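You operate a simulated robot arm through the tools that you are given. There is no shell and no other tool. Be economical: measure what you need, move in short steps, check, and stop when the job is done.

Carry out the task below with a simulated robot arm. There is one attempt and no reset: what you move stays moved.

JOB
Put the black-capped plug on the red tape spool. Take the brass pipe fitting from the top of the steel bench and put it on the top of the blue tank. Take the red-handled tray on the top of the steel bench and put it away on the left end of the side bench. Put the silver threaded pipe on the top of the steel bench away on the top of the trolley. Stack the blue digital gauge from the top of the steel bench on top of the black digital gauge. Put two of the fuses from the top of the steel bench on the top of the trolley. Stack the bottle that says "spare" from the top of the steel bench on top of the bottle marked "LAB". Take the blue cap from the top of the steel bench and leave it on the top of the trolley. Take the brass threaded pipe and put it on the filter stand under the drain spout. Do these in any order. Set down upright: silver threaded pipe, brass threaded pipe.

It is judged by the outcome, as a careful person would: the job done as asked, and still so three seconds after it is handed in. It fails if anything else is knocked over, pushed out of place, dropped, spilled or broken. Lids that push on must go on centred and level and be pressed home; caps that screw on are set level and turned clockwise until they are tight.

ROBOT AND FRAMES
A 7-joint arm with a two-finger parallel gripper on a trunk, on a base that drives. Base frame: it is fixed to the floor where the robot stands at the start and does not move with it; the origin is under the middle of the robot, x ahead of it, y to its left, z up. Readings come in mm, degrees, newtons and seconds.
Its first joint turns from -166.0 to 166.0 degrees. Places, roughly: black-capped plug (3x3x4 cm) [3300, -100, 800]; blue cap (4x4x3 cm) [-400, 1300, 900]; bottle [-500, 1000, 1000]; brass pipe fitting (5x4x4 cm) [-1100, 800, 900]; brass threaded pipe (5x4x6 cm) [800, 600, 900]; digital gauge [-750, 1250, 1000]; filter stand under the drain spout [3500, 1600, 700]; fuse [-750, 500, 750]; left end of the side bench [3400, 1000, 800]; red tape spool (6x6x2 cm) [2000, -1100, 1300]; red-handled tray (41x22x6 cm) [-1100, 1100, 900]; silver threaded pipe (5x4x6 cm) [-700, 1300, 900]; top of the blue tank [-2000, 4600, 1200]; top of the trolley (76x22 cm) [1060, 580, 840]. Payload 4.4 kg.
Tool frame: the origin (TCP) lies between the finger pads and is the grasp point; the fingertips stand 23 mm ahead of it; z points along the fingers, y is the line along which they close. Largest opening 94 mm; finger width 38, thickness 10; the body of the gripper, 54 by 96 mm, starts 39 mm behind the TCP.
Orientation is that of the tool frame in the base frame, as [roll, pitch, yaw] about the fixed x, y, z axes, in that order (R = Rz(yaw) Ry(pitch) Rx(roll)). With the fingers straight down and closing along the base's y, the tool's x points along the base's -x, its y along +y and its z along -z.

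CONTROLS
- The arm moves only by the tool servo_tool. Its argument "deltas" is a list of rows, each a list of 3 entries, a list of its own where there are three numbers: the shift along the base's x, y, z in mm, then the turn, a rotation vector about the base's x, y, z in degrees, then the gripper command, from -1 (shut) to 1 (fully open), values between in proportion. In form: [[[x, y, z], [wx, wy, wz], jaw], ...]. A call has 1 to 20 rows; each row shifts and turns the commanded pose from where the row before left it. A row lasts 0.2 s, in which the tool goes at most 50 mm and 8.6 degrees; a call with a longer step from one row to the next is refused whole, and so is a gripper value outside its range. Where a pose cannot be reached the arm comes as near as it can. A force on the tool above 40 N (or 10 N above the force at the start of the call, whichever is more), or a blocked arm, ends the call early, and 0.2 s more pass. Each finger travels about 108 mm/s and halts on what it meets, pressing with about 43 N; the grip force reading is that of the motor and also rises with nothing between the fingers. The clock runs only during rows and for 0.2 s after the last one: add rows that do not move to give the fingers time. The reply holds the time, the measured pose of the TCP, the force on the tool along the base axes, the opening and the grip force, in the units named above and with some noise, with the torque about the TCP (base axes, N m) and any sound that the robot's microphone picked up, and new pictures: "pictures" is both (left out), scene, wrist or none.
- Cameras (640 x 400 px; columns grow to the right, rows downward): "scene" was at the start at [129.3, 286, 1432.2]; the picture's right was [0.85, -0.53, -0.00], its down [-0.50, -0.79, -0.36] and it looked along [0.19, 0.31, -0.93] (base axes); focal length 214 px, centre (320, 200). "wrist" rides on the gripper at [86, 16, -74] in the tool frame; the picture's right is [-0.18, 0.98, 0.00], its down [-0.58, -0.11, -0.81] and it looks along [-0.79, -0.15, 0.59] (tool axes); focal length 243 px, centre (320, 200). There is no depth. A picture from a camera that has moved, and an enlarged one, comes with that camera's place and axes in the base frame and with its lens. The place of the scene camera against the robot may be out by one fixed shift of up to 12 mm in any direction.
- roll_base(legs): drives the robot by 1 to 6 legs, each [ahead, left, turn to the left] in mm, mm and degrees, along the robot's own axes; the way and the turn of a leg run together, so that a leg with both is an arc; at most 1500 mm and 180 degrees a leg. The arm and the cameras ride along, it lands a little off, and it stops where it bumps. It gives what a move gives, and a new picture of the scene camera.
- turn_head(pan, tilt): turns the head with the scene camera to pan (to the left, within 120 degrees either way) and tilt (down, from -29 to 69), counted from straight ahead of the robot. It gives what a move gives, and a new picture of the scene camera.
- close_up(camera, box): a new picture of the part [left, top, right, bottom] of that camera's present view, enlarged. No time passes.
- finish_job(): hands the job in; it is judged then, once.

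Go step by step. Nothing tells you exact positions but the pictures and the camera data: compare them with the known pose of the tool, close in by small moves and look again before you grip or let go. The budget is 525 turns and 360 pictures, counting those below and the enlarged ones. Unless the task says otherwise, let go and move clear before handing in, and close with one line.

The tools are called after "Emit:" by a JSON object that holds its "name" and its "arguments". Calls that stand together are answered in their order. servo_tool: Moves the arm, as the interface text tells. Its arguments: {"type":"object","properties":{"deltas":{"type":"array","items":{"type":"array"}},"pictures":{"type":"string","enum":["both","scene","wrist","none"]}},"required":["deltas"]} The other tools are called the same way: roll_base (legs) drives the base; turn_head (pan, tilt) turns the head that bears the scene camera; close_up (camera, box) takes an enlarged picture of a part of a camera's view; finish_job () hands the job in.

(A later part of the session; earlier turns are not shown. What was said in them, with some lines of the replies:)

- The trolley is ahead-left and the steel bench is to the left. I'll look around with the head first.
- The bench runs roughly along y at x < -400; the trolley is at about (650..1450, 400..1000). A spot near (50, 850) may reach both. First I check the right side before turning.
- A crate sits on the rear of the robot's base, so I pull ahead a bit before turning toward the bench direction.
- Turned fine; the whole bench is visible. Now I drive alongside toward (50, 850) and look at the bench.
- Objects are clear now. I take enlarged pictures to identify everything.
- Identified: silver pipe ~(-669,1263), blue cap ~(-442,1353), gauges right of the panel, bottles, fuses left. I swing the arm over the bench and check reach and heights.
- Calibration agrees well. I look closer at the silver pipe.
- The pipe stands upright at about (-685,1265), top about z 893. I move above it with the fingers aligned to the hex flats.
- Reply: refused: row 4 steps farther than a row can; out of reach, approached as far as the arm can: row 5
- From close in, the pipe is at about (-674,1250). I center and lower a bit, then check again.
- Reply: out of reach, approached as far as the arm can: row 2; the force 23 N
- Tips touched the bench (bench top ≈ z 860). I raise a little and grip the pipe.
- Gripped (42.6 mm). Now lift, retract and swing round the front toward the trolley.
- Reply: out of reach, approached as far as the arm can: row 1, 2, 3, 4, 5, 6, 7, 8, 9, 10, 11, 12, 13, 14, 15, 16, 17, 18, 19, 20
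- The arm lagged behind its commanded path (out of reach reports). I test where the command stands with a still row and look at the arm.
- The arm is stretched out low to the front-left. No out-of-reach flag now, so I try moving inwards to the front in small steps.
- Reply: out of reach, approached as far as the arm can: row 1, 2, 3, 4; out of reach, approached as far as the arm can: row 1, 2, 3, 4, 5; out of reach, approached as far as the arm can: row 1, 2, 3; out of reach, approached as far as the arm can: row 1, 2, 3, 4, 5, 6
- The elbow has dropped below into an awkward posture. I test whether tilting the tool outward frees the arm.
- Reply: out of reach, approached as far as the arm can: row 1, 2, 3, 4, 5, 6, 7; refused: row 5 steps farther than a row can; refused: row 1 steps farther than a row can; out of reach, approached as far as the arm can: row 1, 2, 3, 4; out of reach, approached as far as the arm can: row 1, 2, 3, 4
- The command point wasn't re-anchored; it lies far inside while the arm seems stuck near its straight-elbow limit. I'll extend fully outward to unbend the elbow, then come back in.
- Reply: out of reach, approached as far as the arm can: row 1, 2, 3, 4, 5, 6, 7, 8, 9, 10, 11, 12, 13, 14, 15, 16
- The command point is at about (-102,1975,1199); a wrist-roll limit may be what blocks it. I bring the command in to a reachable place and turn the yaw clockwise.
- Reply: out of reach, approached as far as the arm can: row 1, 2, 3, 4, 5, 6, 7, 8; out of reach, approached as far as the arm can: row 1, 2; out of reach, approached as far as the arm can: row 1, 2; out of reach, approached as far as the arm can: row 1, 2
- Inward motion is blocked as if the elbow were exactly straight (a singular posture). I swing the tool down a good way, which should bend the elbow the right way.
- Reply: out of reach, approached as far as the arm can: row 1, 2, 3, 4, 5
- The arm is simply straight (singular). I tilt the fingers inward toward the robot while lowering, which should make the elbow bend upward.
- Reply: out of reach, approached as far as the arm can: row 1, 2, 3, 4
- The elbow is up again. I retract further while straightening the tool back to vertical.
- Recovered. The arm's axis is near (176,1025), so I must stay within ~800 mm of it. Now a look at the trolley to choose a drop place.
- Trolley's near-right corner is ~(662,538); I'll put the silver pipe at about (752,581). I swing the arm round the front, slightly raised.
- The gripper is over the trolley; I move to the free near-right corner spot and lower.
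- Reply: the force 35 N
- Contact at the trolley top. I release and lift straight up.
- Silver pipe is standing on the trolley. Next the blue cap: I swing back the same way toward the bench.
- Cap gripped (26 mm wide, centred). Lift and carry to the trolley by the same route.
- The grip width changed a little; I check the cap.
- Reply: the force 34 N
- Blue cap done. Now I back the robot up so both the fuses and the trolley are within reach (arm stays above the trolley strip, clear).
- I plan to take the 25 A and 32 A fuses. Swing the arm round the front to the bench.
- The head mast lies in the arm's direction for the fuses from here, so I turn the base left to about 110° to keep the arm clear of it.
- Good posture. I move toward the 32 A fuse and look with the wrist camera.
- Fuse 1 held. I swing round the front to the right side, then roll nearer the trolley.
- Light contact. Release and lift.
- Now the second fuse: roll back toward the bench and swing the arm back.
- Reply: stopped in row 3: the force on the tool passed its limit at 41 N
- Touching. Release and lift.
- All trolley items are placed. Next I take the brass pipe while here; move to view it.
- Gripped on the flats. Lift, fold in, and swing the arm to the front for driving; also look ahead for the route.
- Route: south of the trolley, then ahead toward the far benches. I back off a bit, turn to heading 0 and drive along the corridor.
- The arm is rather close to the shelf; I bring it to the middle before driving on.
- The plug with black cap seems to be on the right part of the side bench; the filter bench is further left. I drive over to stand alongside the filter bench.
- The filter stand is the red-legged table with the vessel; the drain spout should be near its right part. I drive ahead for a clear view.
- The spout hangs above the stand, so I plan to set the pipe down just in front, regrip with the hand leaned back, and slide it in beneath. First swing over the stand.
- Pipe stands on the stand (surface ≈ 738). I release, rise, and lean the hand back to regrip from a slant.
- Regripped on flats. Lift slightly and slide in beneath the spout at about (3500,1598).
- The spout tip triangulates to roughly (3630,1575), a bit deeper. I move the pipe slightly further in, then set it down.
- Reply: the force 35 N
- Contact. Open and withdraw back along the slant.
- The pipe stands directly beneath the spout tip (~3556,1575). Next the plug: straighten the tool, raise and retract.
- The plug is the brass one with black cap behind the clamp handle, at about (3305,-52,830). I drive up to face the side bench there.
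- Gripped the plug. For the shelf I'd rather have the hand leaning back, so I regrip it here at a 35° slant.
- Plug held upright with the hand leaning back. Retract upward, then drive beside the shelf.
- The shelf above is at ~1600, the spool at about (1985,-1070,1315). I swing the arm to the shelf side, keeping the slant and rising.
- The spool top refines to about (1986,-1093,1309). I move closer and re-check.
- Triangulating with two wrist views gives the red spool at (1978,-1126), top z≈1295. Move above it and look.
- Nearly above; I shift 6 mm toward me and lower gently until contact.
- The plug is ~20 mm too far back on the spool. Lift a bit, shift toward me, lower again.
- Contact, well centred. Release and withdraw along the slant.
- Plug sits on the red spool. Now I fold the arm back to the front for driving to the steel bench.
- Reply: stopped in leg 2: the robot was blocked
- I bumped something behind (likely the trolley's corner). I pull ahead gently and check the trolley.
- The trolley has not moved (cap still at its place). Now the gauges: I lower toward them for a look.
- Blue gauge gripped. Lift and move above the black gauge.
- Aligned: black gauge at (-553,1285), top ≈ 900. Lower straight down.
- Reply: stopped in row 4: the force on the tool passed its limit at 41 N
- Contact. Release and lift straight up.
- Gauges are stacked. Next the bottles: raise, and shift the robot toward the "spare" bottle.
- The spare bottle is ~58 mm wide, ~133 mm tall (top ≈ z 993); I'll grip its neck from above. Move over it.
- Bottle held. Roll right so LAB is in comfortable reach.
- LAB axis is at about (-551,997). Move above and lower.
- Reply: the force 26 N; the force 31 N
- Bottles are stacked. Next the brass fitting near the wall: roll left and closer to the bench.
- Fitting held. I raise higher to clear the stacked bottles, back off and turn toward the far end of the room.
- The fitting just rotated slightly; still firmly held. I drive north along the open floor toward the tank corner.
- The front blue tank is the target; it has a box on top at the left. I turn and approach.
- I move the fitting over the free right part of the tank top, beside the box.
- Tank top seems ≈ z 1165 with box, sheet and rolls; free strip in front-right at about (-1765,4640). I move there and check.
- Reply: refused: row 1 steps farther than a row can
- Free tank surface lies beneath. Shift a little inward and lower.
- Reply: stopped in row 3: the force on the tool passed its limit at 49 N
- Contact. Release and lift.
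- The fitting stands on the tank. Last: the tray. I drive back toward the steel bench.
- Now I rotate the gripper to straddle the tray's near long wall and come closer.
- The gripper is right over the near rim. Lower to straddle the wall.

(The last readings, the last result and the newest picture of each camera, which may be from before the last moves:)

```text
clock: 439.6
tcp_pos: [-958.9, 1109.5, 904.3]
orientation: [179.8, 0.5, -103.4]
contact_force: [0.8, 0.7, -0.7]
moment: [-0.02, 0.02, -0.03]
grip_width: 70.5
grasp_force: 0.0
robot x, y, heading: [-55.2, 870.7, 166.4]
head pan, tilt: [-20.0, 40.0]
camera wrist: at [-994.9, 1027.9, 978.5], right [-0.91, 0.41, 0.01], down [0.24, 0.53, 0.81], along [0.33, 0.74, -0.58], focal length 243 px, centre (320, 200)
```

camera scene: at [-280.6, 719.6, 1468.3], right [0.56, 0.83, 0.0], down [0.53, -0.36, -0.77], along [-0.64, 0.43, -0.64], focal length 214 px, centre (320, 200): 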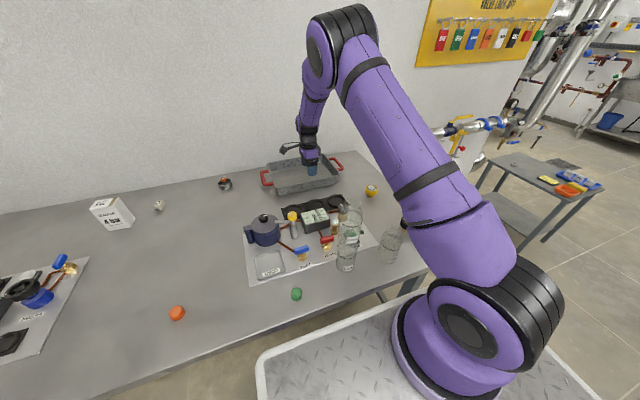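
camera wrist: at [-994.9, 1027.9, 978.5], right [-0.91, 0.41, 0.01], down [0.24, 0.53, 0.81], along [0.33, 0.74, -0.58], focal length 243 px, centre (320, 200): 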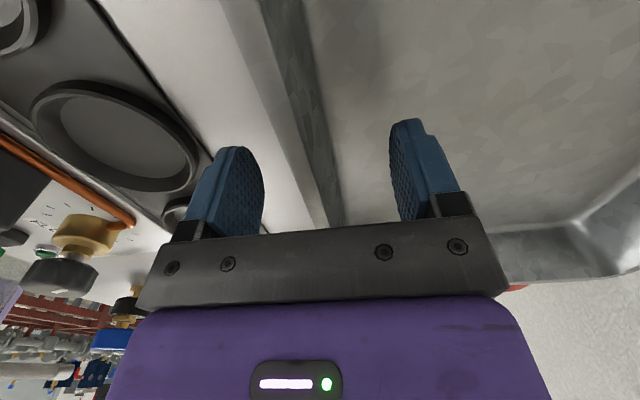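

Emit:
{"name": "servo_tool", "arguments": {"deltas": [[[0, 0, -5], [0, 0, 0], 0.5], [[0, 0, 0], [0, 0, 0], -1], [[0, 0, 0], [0, 0, 0], -1], [[0, 0, 0], [0, 0, 0], -1], [[0, 0, 0], [0, 0, 0], -1]], "pictures": "wrist"}}

```text
clock: 440.9
tcp_pos: [-957.8, 1108.8, 901.5]
orientation: [179.7, 0.5, -103.3]
contact_force: [-1.2, -0.4, 4.3]
moment: [0.69, 1.54, 0.4]
grip_width: 5.0
grasp_force: 42.9
robot x, y, heading: [-56.7, 872.1, 166.1]
head pan, tilt: [-20.0, 40.0]
camera wrist: at [-994.7, 1027.5, 974.0], right [-0.91, 0.4, 0.01], down [0.24, 0.53, 0.81], along [0.32, 0.74, -0.58], focal length 243 px, centre (320, 200)
```

wrist: 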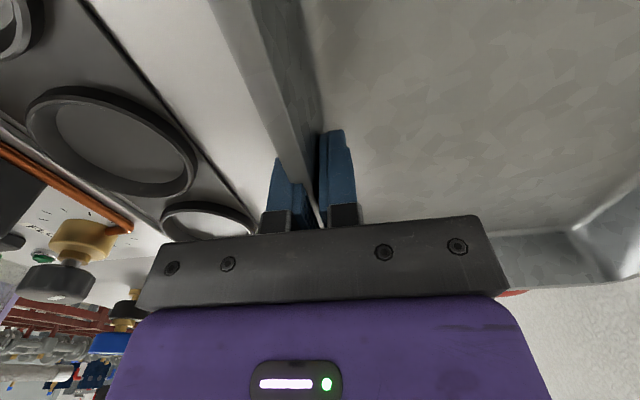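

Emit:
{"name": "servo_tool", "arguments": {"deltas": [[[0, 0, 10], [0, 0, 0], -1], [[0, 0, 15], [0, 0, 0], -1], [[0, 0, 15], [0, 0, 0], -1], [[0, 0, 0], [0, 0, 0], -1]], "pictures": "both"}}

Emit:
{"name": "close_up", "arguments": {"camera": "scene", "box": [240, 120, 380, 220]}}

```text
clock: 441.9
tcp_pos: [-958.1, 1109.4, 939.7]
orientation: [179.9, 0.6, -103.4]
contact_force: [-0.2, 0.2, -5.9]
moment: [-0.17, -0.61, 0.0]
grip_width: 2.8
grasp_force: 43.0
robot x, y, heading: [-58.3, 871.6, 166.3]
head pan, tilt: [-20.0, 40.0]
camera scene: at [-281.1, 719.8, 1468.3], right [0.56, 0.83, 0.0], down [0.53, -0.36, -0.77], along [-0.64, 0.43, -0.64], focal length 214 px, centre (320, 200)
camera wrist: at [-994.2, 1028.3, 1012.4], right [-0.91, 0.41, 0.0], down [0.24, 0.53, 0.81], along [0.33, 0.74, -0.58], focal length 243 px, centre (320, 200)
```

scene: 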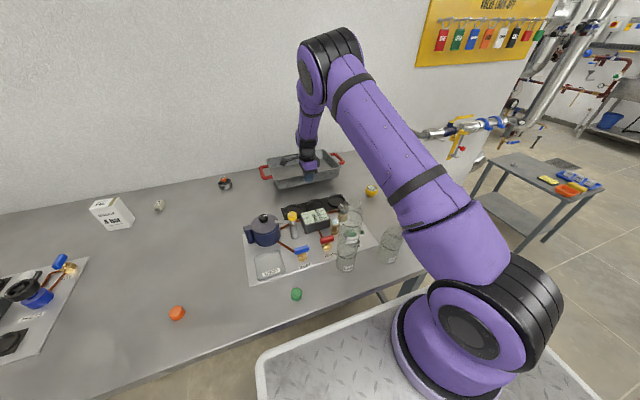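
wrist: 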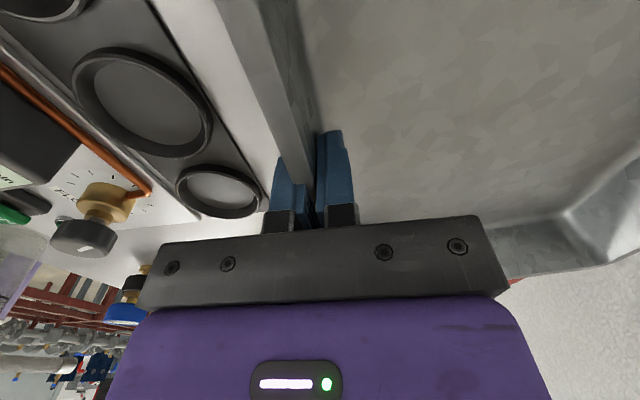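

```text
4.00 times, centred on (310, 170) of scene
camera zoom: at [-281.1, 719.8, 1468.3], right [0.56, 0.83, 0.0], down [0.53, -0.36, -0.77], along [-0.64, 0.43, -0.64], focal length 858 px, centre (360, 320)
```

zoom: 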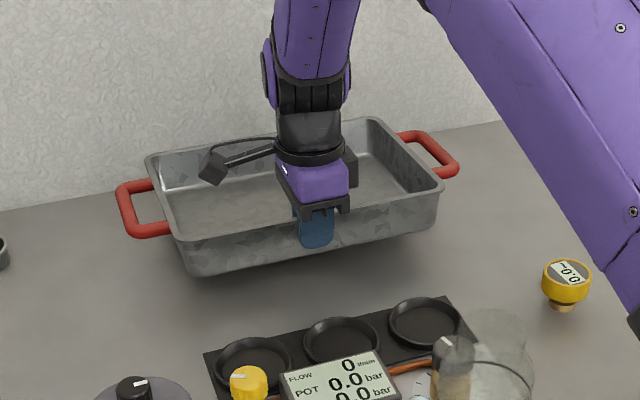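

Tray held (about 0.6 kg). Raise it high and retract over the bottles.

Emit:
{"name": "servo_tool", "arguments": {"deltas": [[[0, 0, 30], [0, 0, 0], -1], [[0, 0, 35], [0, 0, 0], -1], [[0, 0, 35], [0, 0, 0], -1], [[0, 0, 35], [0, 0, 0], -1], [[0, 0, 35], [0, 0, 0], -1], [[0, 0, 35], [0, 0, 0], -1], [[3, -1, 35], [0, 0, 0], -1], [[3, -1, 35], [0, 0, 0], -1], [[3, -1, 35], [0, 0, 0], -1], [[3, -1, 30], [0, 0, 0], -1], [[0, 0, 0], [0, 0, 0], -1]], "pictures": "both"}}

```text
clock: 444.2
tcp_pos: [-945.3, 1106.1, 1280.7]
orientation: [179.8, 0.6, -103.3]
contact_force: [-0.1, -1.4, -6.1]
moment: [-0.21, -0.61, -0.01]
grip_width: 3.0
grasp_force: 42.8
robot x, y, heading: [-55.3, 873.6, 166.1]
head pan, tilt: [-20.0, 40.0]
camera scene: at [-281.0, 719.7, 1468.3], right [0.56, 0.83, 0.0], down [0.53, -0.36, -0.77], along [-0.64, 0.43, -0.64], focal length 214 px, centre (320, 200)
camera wrist: at [-981.5, 1024.8, 1354.6], right [-0.91, 0.41, 0.01], down [0.24, 0.53, 0.81], along [0.33, 0.74, -0.58], focal length 243 px, centre (320, 200)
```

scene: 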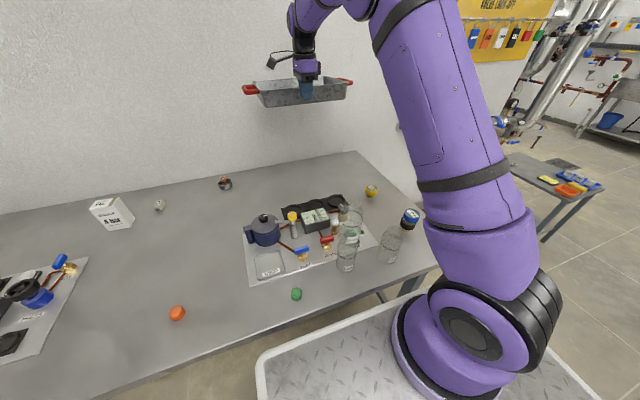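
wrist: 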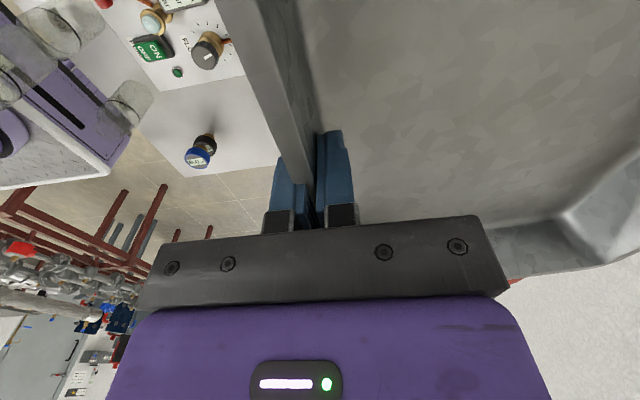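

Now retract the arm a little and drive: back off, turn right (clear side) to face the far wall.

Emit:
{"name": "servo_tool", "arguments": {"deltas": [[[30, -7, 0], [0, 0, 0], -1], [[35, -8, 0], [0, 0, 0], -1], [[35, -8, 0], [0, 0, 0], -1], [[35, -8, 0], [0, 0, 0], -1], [[30, -7, 0], [0, 0, 0], -1], [[0, 0, 0], [0, 0, 0], -1]], "pictures": "none"}}

Emit:
{"name": "roll_base", "arguments": {"legs": [[-337, 507, 0], [0, 0, -166]]}}

```text
clock: 445.6
tcp_pos: [-780.4, 1066.8, 1278.4]
orientation: [179.8, 0.6, -103.3]
contact_force: [-0.1, -0.1, -6.0]
moment: [-0.21, -0.64, 0.0]
grip_width: 3.1
grasp_force: 43.2
robot x, y, heading: [-54.5, 873.4, 166.1]
head pan, tilt: [-20.0, 40.0]
```

```text
clock: 456.0
tcp_pos: [898.3, 252.2, 1280.1]
orientation: [179.8, 0.5, 87.7]
contact_force: [1.1, 0.0, -6.1]
moment: [0.08, 0.61, -0.02]
grip_width: 2.9
grasp_force: 43.3
robot x, y, heading: [150.2, 301.5, -2.7]
head pan, tilt: [-20.0, 40.0]
camera scene: at [339.3, 504.1, 1468.3], right [-0.39, -0.92, 0.0], down [-0.59, 0.25, -0.77], along [0.71, -0.3, -0.64], focal length 214 px, centre (320, 200)
```

scene: 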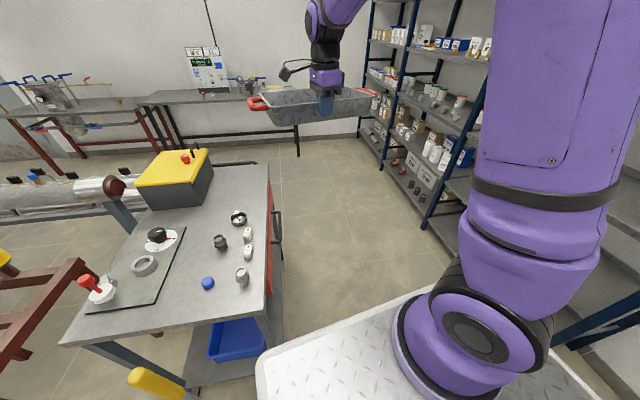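

Trolley items look fine. I drive along the corridor and then across to the left end of the side bench.

Emit:
{"name": "roll_base", "arguments": {"legs": [[0, -500, 0], [1480, 60, 0], [380, 700, 0]]}}

Emit:
{"name": "turn_head", "arguments": {"pan": 20, "tilt": 25}}

```text
clock: 468.1
tcp_pos: [2569.9, 116.8, 1278.9]
orientation: [-179.9, 0.6, 92.0]
contact_force: [-0.7, 0.5, -6.3]
moment: [0.01, 0.65, 0.04]
grip_width: 2.9
grasp_force: 43.7
robot x, y, heading: [1819.4, 109.1, 1.4]
head pan, tilt: [-20.0, 40.0]
stopped in leg 3: the robot was blocked; the commanded pose is now the measured one
camera scene: at [1995.7, 327.7, 1468.2], right [-0.32, -0.95, 0.0], down [-0.61, 0.2, -0.77], along [0.73, -0.24, -0.64], focal length 214 px, centre (320, 200)
```

scene: 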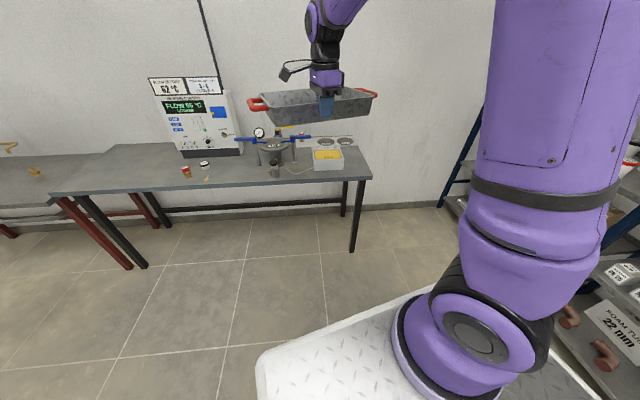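

```text
clock: 469.2
tcp_pos: [2570.5, 116.5, 1279.3]
orientation: [179.9, 0.6, 92.0]
contact_force: [0.1, -0.4, -5.8]
moment: [0.02, 0.63, 0.02]
grip_width: 2.8
grasp_force: 42.9
robot x, y, heading: [1821.5, 115.5, 1.6]
head pan, tilt: [20.0, 25.0]
camera scene: at [2000.8, 388.2, 1491.6], right [0.36, -0.93, 0.0], down [-0.39, -0.15, -0.91], along [0.84, 0.33, -0.42], focal length 214 px, centre (320, 200)
```

scene: 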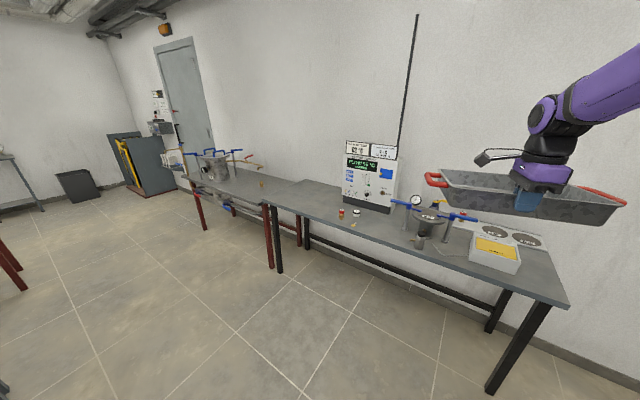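

I clipped the trolley's far corner. Move ahead, away from it, and check it.

Emit:
{"name": "roll_base", "arguments": {"legs": [[300, -20, 0]]}}

Emit:
{"name": "turn_head", "arguments": {"pan": 120, "tilt": 25}}

Emit:
{"name": "close_up", "arguments": {"camera": "scene", "box": [220, 100, 520, 320]}}

```text
clock: 471.2
tcp_pos: [2869.0, 103.7, 1278.8]
orientation: [179.9, 0.7, 91.9]
contact_force: [-0.3, 0.6, -5.9]
moment: [0.01, 0.59, -0.02]
grip_width: 3.0
grasp_force: 42.4
robot x, y, heading: [2118.6, 98.6, 1.2]
head pan, tilt: [20.0, 25.0]
camera scene: at [2298.8, 375.0, 1491.6], right [0.36, -0.93, 0.0], down [-0.39, -0.15, -0.91], along [0.84, 0.33, -0.42], focal length 214 px, centre (320, 200)
```

scene: 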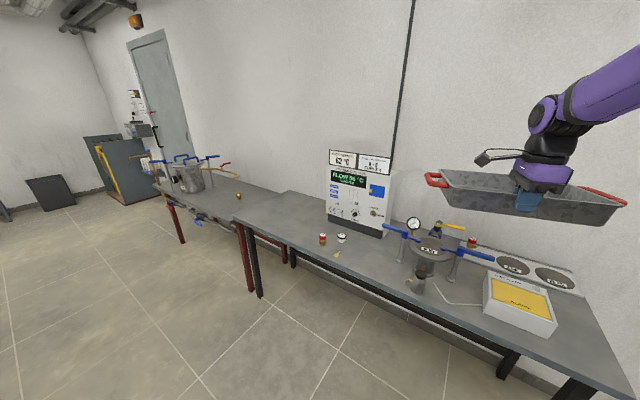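

```text
clock: 473.0
tcp_pos: [2869.1, 102.7, 1278.6]
orientation: [180.0, 0.7, 92.0]
contact_force: [0.2, 0.4, -5.2]
moment: [-0.01, 0.64, -0.03]
grip_width: 3.0
grasp_force: 43.0
robot x, y, heading: [2120.7, 101.7, 1.4]
head pan, tilt: [120.0, 25.0]
camera scene: at [2165.1, 420.3, 1491.6], right [0.85, 0.52, 0.0], down [0.22, -0.36, -0.91], along [-0.47, 0.77, -0.42], focal length 214 px, centre (320, 200)
```

scene: 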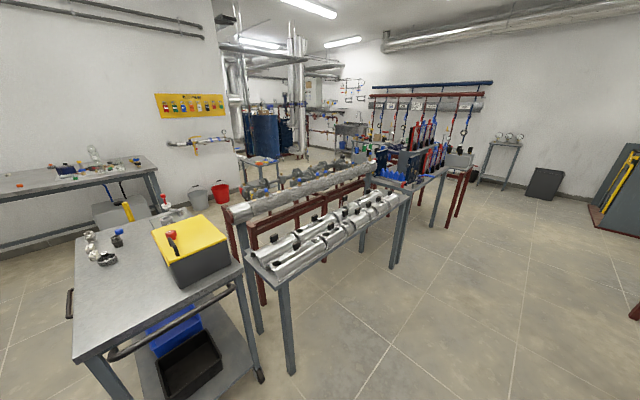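

```text
1.82 times, centred on (370, 210) of scene
camera zoom: at [2165.1, 420.3, 1491.6], right [0.85, 0.52, 0.0], down [0.22, -0.36, -0.91], along [-0.47, 0.77, -0.42], focal length 390 px, centre (229, 182)
```

zoom: 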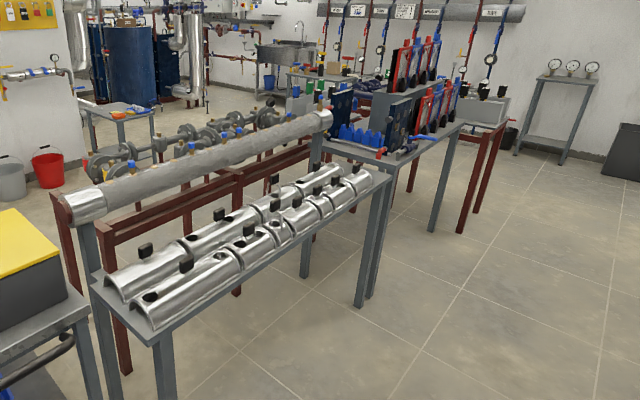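

Emit:
{"name": "close_up", "arguments": {"camera": "scene", "box": [50, 180, 260, 320]}}

```text
2.86 times, centred on (155, 250) of scene
camera zoom: at [2165.1, 420.3, 1491.6], right [0.85, 0.52, 0.0], down [0.22, -0.36, -0.91], along [-0.47, 0.77, -0.42], focal length 613 px, centre (791, 57)
```

zoom: 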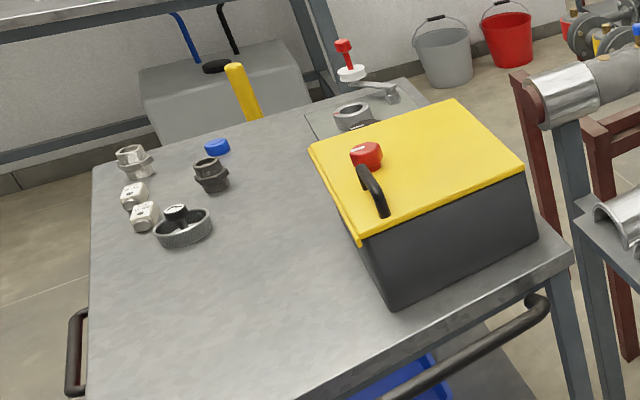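

All trolley items are unharmed. Continue to the left end of the side bench.

Emit:
{"name": "roll_base", "arguments": {"legs": [[110, 0, 0], [0, 1150, 0], [0, 0, -15]]}}

Emit:
{"name": "turn_head", "arguments": {"pan": 0, "tilt": 40}}

```text
clock: 480.6
tcp_pos: [2924.2, 1077.3, 1279.0]
orientation: [179.9, 0.5, 77.1]
contact_force: [0.4, 0.6, -6.7]
moment: [0.17, 0.63, 0.0]
grip_width: 2.5
grasp_force: 42.6
robot x, y, heading: [2199.7, 1270.4, -13.4]
head pan, tilt: [120.0, 25.0]
camera scene: at [2325.4, 1563.8, 1491.7], right [0.96, 0.28, 0.0], down [0.12, -0.41, -0.91], along [-0.26, 0.87, -0.42], focal length 214 px, centre (320, 200)
```

scene: 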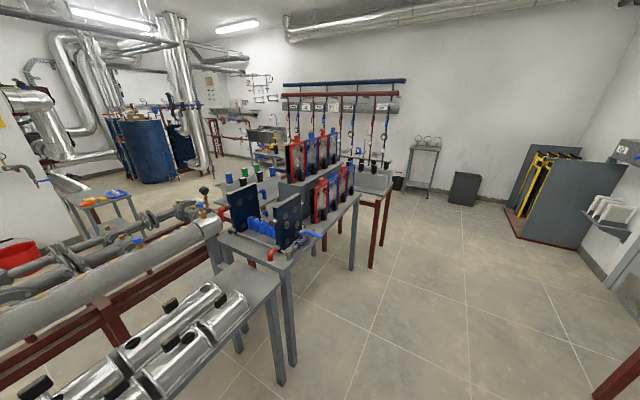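

```text
clock: 482.6
tcp_pos: [2925.9, 1077.9, 1279.1]
orientation: [179.8, 0.6, 77.1]
contact_force: [-0.2, 0.3, -5.8]
moment: [0.15, 0.62, 0.01]
grip_width: 3.0
grasp_force: 42.7
robot x, y, heading: [2198.9, 1267.2, -13.4]
head pan, tilt: [0.0, 40.0]
camera scene: at [2434.3, 1455.6, 1468.3], right [-0.23, -0.97, 0.0], down [-0.63, 0.15, -0.77], along [0.74, -0.18, -0.64], focal length 214 px, centre (320, 200)
```

scene: 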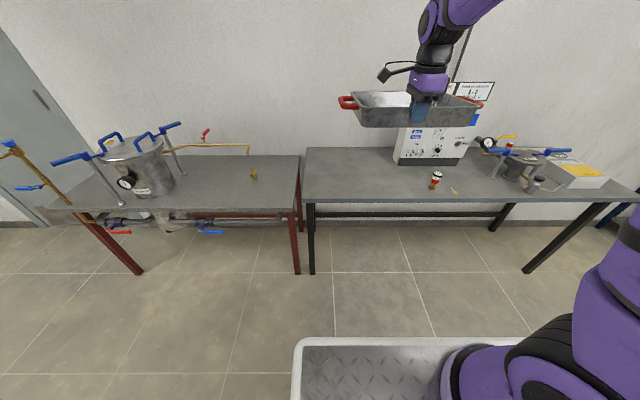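

The brass pipe still stands under the spout. The free left end is between the bench's left edge and the control box; I roll forward to place the tray.

Emit:
{"name": "roll_base", "arguments": {"legs": [[229, 91, 0]]}}

Emit:
{"name": "servo_tool", "arguments": {"deltas": [[[32, -12, -20], [0, 0, 0], -1], [[31, -12, -25], [0, 0, 0], -1], [[31, -12, -25], [0, 0, 0], -1], [[0, 0, -40], [0, 0, 0], -1], [[0, 0, -40], [0, 0, 0], -1], [[0, 0, 0], [0, 0, 0], -1]], "pictures": "both"}}

```text
clock: 484.4
tcp_pos: [3168.8, 1116.6, 1278.2]
orientation: [179.9, 0.5, 77.4]
contact_force: [-0.8, 0.0, -5.8]
moment: [0.16, 0.58, -0.04]
grip_width: 3.0
grasp_force: 43.4
robot x, y, heading: [2444.3, 1304.1, -13.2]
head pan, tilt: [0.0, 40.0]
camera scene: at [2676.2, 1493.4, 1468.3], right [-0.23, -0.97, 0.0], down [-0.63, 0.15, -0.77], along [0.75, -0.18, -0.64], focal length 214 px, centre (320, 200)
```

scene: 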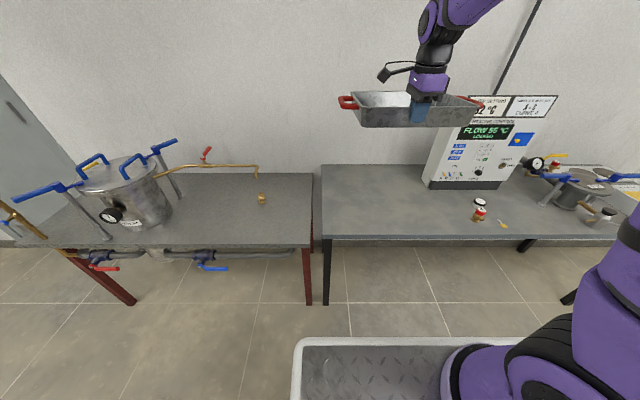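

```text
clock: 485.8
tcp_pos: [3262.3, 1081.1, 1128.7]
orientation: [179.9, 0.6, 77.2]
contact_force: [-0.1, -0.5, -5.7]
moment: [0.18, 0.56, 0.03]
grip_width: 2.6
grasp_force: 43.3
robot x, y, heading: [2441.9, 1303.9, -13.3]
head pan, tilt: [0.0, 40.0]
camera scene: at [2676.2, 1493.4, 1468.3], right [-0.23, -0.97, 0.0], down [-0.63, 0.15, -0.77], along [0.75, -0.18, -0.64], focal length 214 px, centre (320, 200)
camera wrist: at [3296.1, 1162.8, 1202.3], right [0.92, -0.4, 0.0], down [-0.23, -0.54, 0.81], along [-0.32, -0.75, -0.58], focal length 243 px, centre (320, 200)
```

scene: 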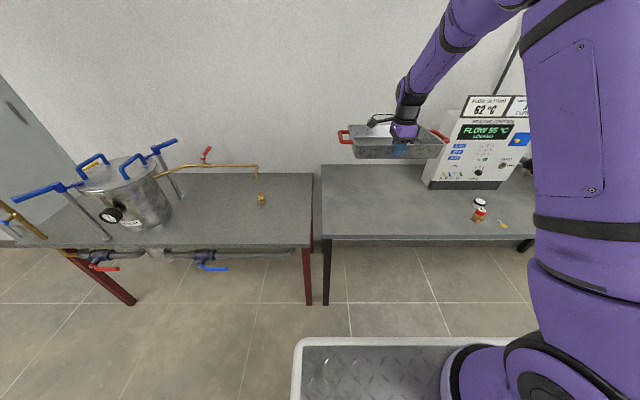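
wrist: 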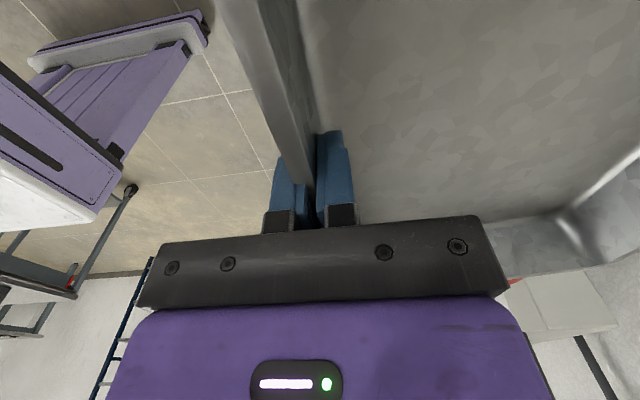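

Emit:
{"name": "servo_tool", "arguments": {"deltas": [[[-4, -15, -35], [0, 0, 0], -1], [[0, 0, -40], [0, 0, 0], -1], [[0, 0, -40], [0, 0, 0], -1], [[0, 0, -40], [0, 0, 0], -1], [[0, 0, -40], [0, 0, 0], -1], [[0, 0, -20], [0, 0, 0], -1], [[0, 0, 0], [0, 0, 0], -1]], "pictures": "both"}}

Emit:
{"name": "close_up", "arguments": {"camera": "scene", "box": [300, 120, 520, 260]}}

```text
clock: 487.4
tcp_pos: [3258.5, 1065.9, 914.2]
orientation: [179.9, 0.7, 77.3]
contact_force: [0.4, -0.1, -6.0]
moment: [0.14, 0.59, 0.01]
grip_width: 3.1
grasp_force: 43.4
robot x, y, heading: [2442.8, 1303.9, -13.2]
head pan, tilt: [0.0, 40.0]
camera scene: at [2676.2, 1493.4, 1468.3], right [-0.23, -0.97, 0.0], down [-0.63, 0.15, -0.77], along [0.75, -0.18, -0.64], focal length 214 px, centre (320, 200)
camera wrist: at [3292.8, 1147.7, 987.8], right [0.92, -0.4, 0.0], down [-0.23, -0.53, 0.81], along [-0.32, -0.75, -0.58], focal length 243 px, centre (320, 200)
```

scene: 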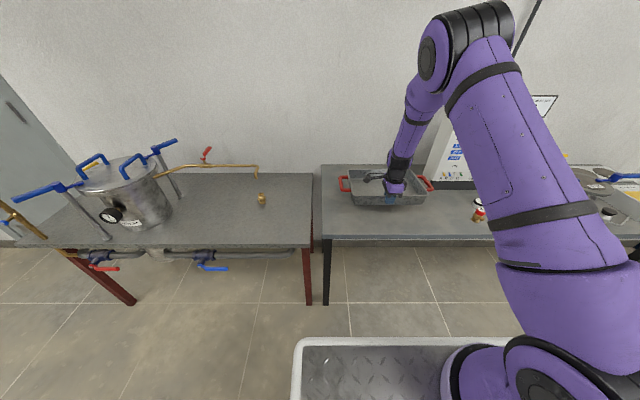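
wrist: 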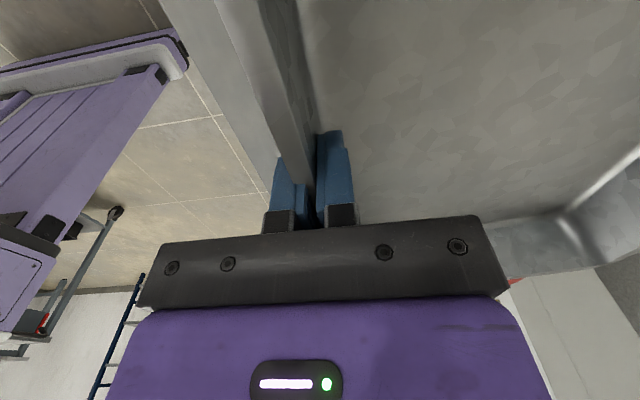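

```text
2.86 times, centred on (410, 190) of scene
camera zoom: at [2676.2, 1493.4, 1468.3], right [-0.23, -0.97, 0.0], down [-0.63, 0.15, -0.77], along [0.75, -0.18, -0.64], focal length 613 px, centre (63, 229)
```

zoom: 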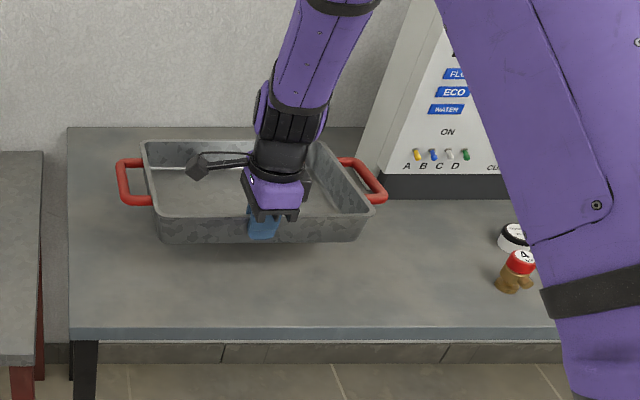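

Emit:
{"name": "servo_tool", "arguments": {"deltas": [[[0, 0, -25], [0, 0, 0], -1], [[0, 0, -10], [0, 0, 0], -1], [[0, 0, -8], [0, 0, 0], -1], [[0, 0, -6], [0, 0, 0], -1], [[0, 0, -5], [0, 0, 0], -1], [[0, 0, 0], [0, 0, 0], -1]], "pictures": "wrist"}}

Emit:
{"name": "close_up", "arguments": {"camera": "scene", "box": [300, 120, 520, 260]}}

```text
clock: 488.8
tcp_pos: [3258.1, 1067.0, 859.5]
orientation: [179.8, 0.4, 77.3]
contact_force: [1.4, 0.7, -5.7]
moment: [0.19, 0.62, -0.03]
grip_width: 2.8
grasp_force: 42.6
robot x, y, heading: [2443.1, 1304.6, -13.5]
head pan, tilt: [0.0, 40.0]
camera wrist: at [3291.9, 1148.0, 933.6], right [0.92, -0.4, 0.0], down [-0.23, -0.54, 0.81], along [-0.32, -0.75, -0.58], focal length 243 px, centre (320, 200)
```

wrist: 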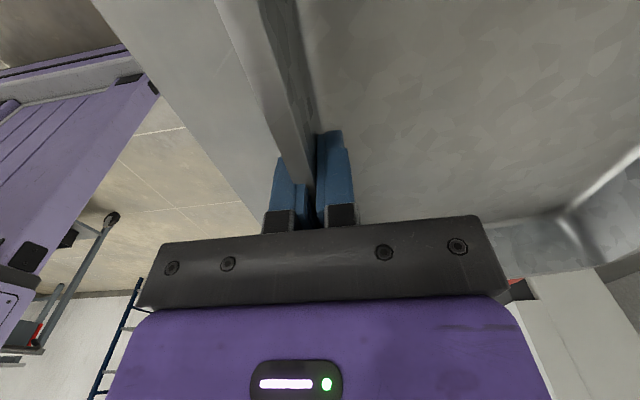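

```text
2.86 times, centred on (410, 190) of scene
camera zoom: at [2676.3, 1493.4, 1468.3], right [-0.23, -0.97, 0.0], down [-0.63, 0.15, -0.77], along [0.75, -0.18, -0.64], focal length 613 px, centre (63, 229)
```

zoom: 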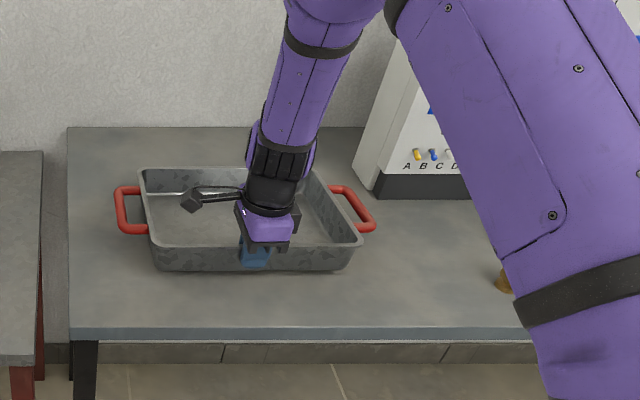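

Emit:
{"name": "servo_tool", "arguments": {"deltas": [[[0, 0, -4], [0, 0, 0], -1], [[0, 0, -3], [0, 0, 0], -1], [[0, 0, -3], [0, 0, 0], -1], [[0, 0, -3], [0, 0, 0], -1], [[0, 0, 0], [0, 0, 0], -1]], "pictures": "none"}}

```text
clock: 490.0
tcp_pos: [3257.5, 1066.8, 847.9]
orientation: [179.7, 0.6, 77.4]
contact_force: [-2.5, -2.0, 4.6]
moment: [-0.29, -1.55, -0.24]
grip_width: 3.7
grasp_force: 42.8
robot x, y, heading: [2441.8, 1305.2, -13.1]
head pan, tilt: [0.0, 40.0]
```

The reaction matches the original resting state, so it's flat on the bench. Release and lift.

Emit:
{"name": "servo_tool", "arguments": {"deltas": [[[0, 0, 0], [0, 0, 0], -0.5], [[0, 0, 0], [0, 0, 0], 0], [[0, 0, 0], [0, 0, 0], 0.3], [[0, 0, 0], [0, 0, 0], 0.3], [[0, 0, 40], [0, 0, 0], 0.3], [[0, 0, 45], [0, 0, 0], 0.3], [[0, 0, 45], [0, 0, 0], 0.3], [[-20, 5, 45], [0, 0, 0], 0.3], [[-40, 9, 20], [0, 0, 0], 0.3], [[-45, 10, 0], [0, 0, 0], 0.3]], "pictures": "both"}}

Emit:
{"name": "close_up", "arguments": {"camera": "scene", "box": [220, 120, 520, 260]}}

```text
clock: 492.2
tcp_pos: [3152.8, 1091.3, 1044.8]
orientation: [179.9, 0.6, 77.4]
contact_force: [0.1, -0.5, -0.5]
moment: [0.03, 0.01, 0.02]
grip_width: 61.3
grasp_force: 0.1
robot x, y, heading: [2446.9, 1305.2, -13.4]
head pan, tilt: [0.0, 40.0]
camera scene: at [2676.7, 1493.4, 1468.2], right [-0.23, -0.97, 0.0], down [-0.63, 0.15, -0.77], along [0.75, -0.18, -0.64], focal length 214 px, centre (320, 200)
camera wrist: at [3186.9, 1172.6, 1117.5], right [0.92, -0.4, 0.0], down [-0.23, -0.53, 0.81], along [-0.32, -0.75, -0.58], focal length 243 px, centre (320, 200)
```

scene: 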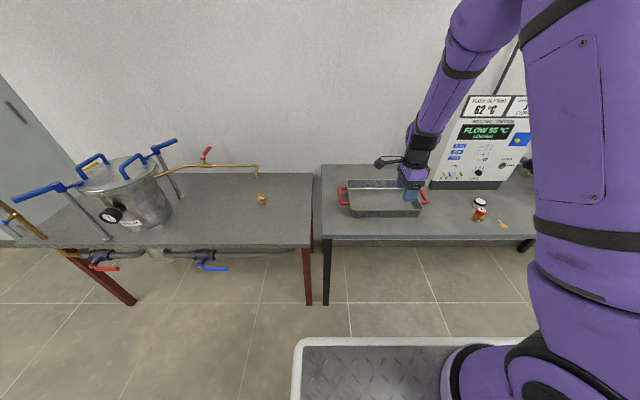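
wrist: 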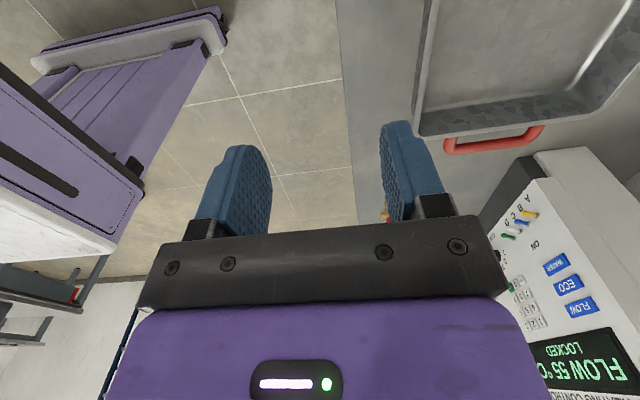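

```text
2.13 times, centred on (370, 190) of scene
camera zoom: at [2676.7, 1493.4, 1468.2], right [-0.23, -0.97, 0.0], down [-0.63, 0.15, -0.77], along [0.75, -0.18, -0.64], focal length 458 px, centre (213, 221)
```

zoom: 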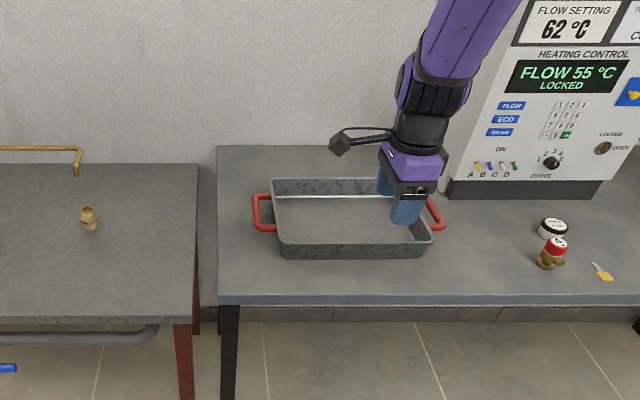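

Everything is in place: the tray sits flat at the left end of the side bench and the gripper is clear. Handing in.

Emit:
{"name": "finish_job", "arguments": {}}

```text
The job is handed in.
```

All nine moves are done and the job is handed in. The robot bumped the trolley twice while driving; its items were still standing in place both times I checked.
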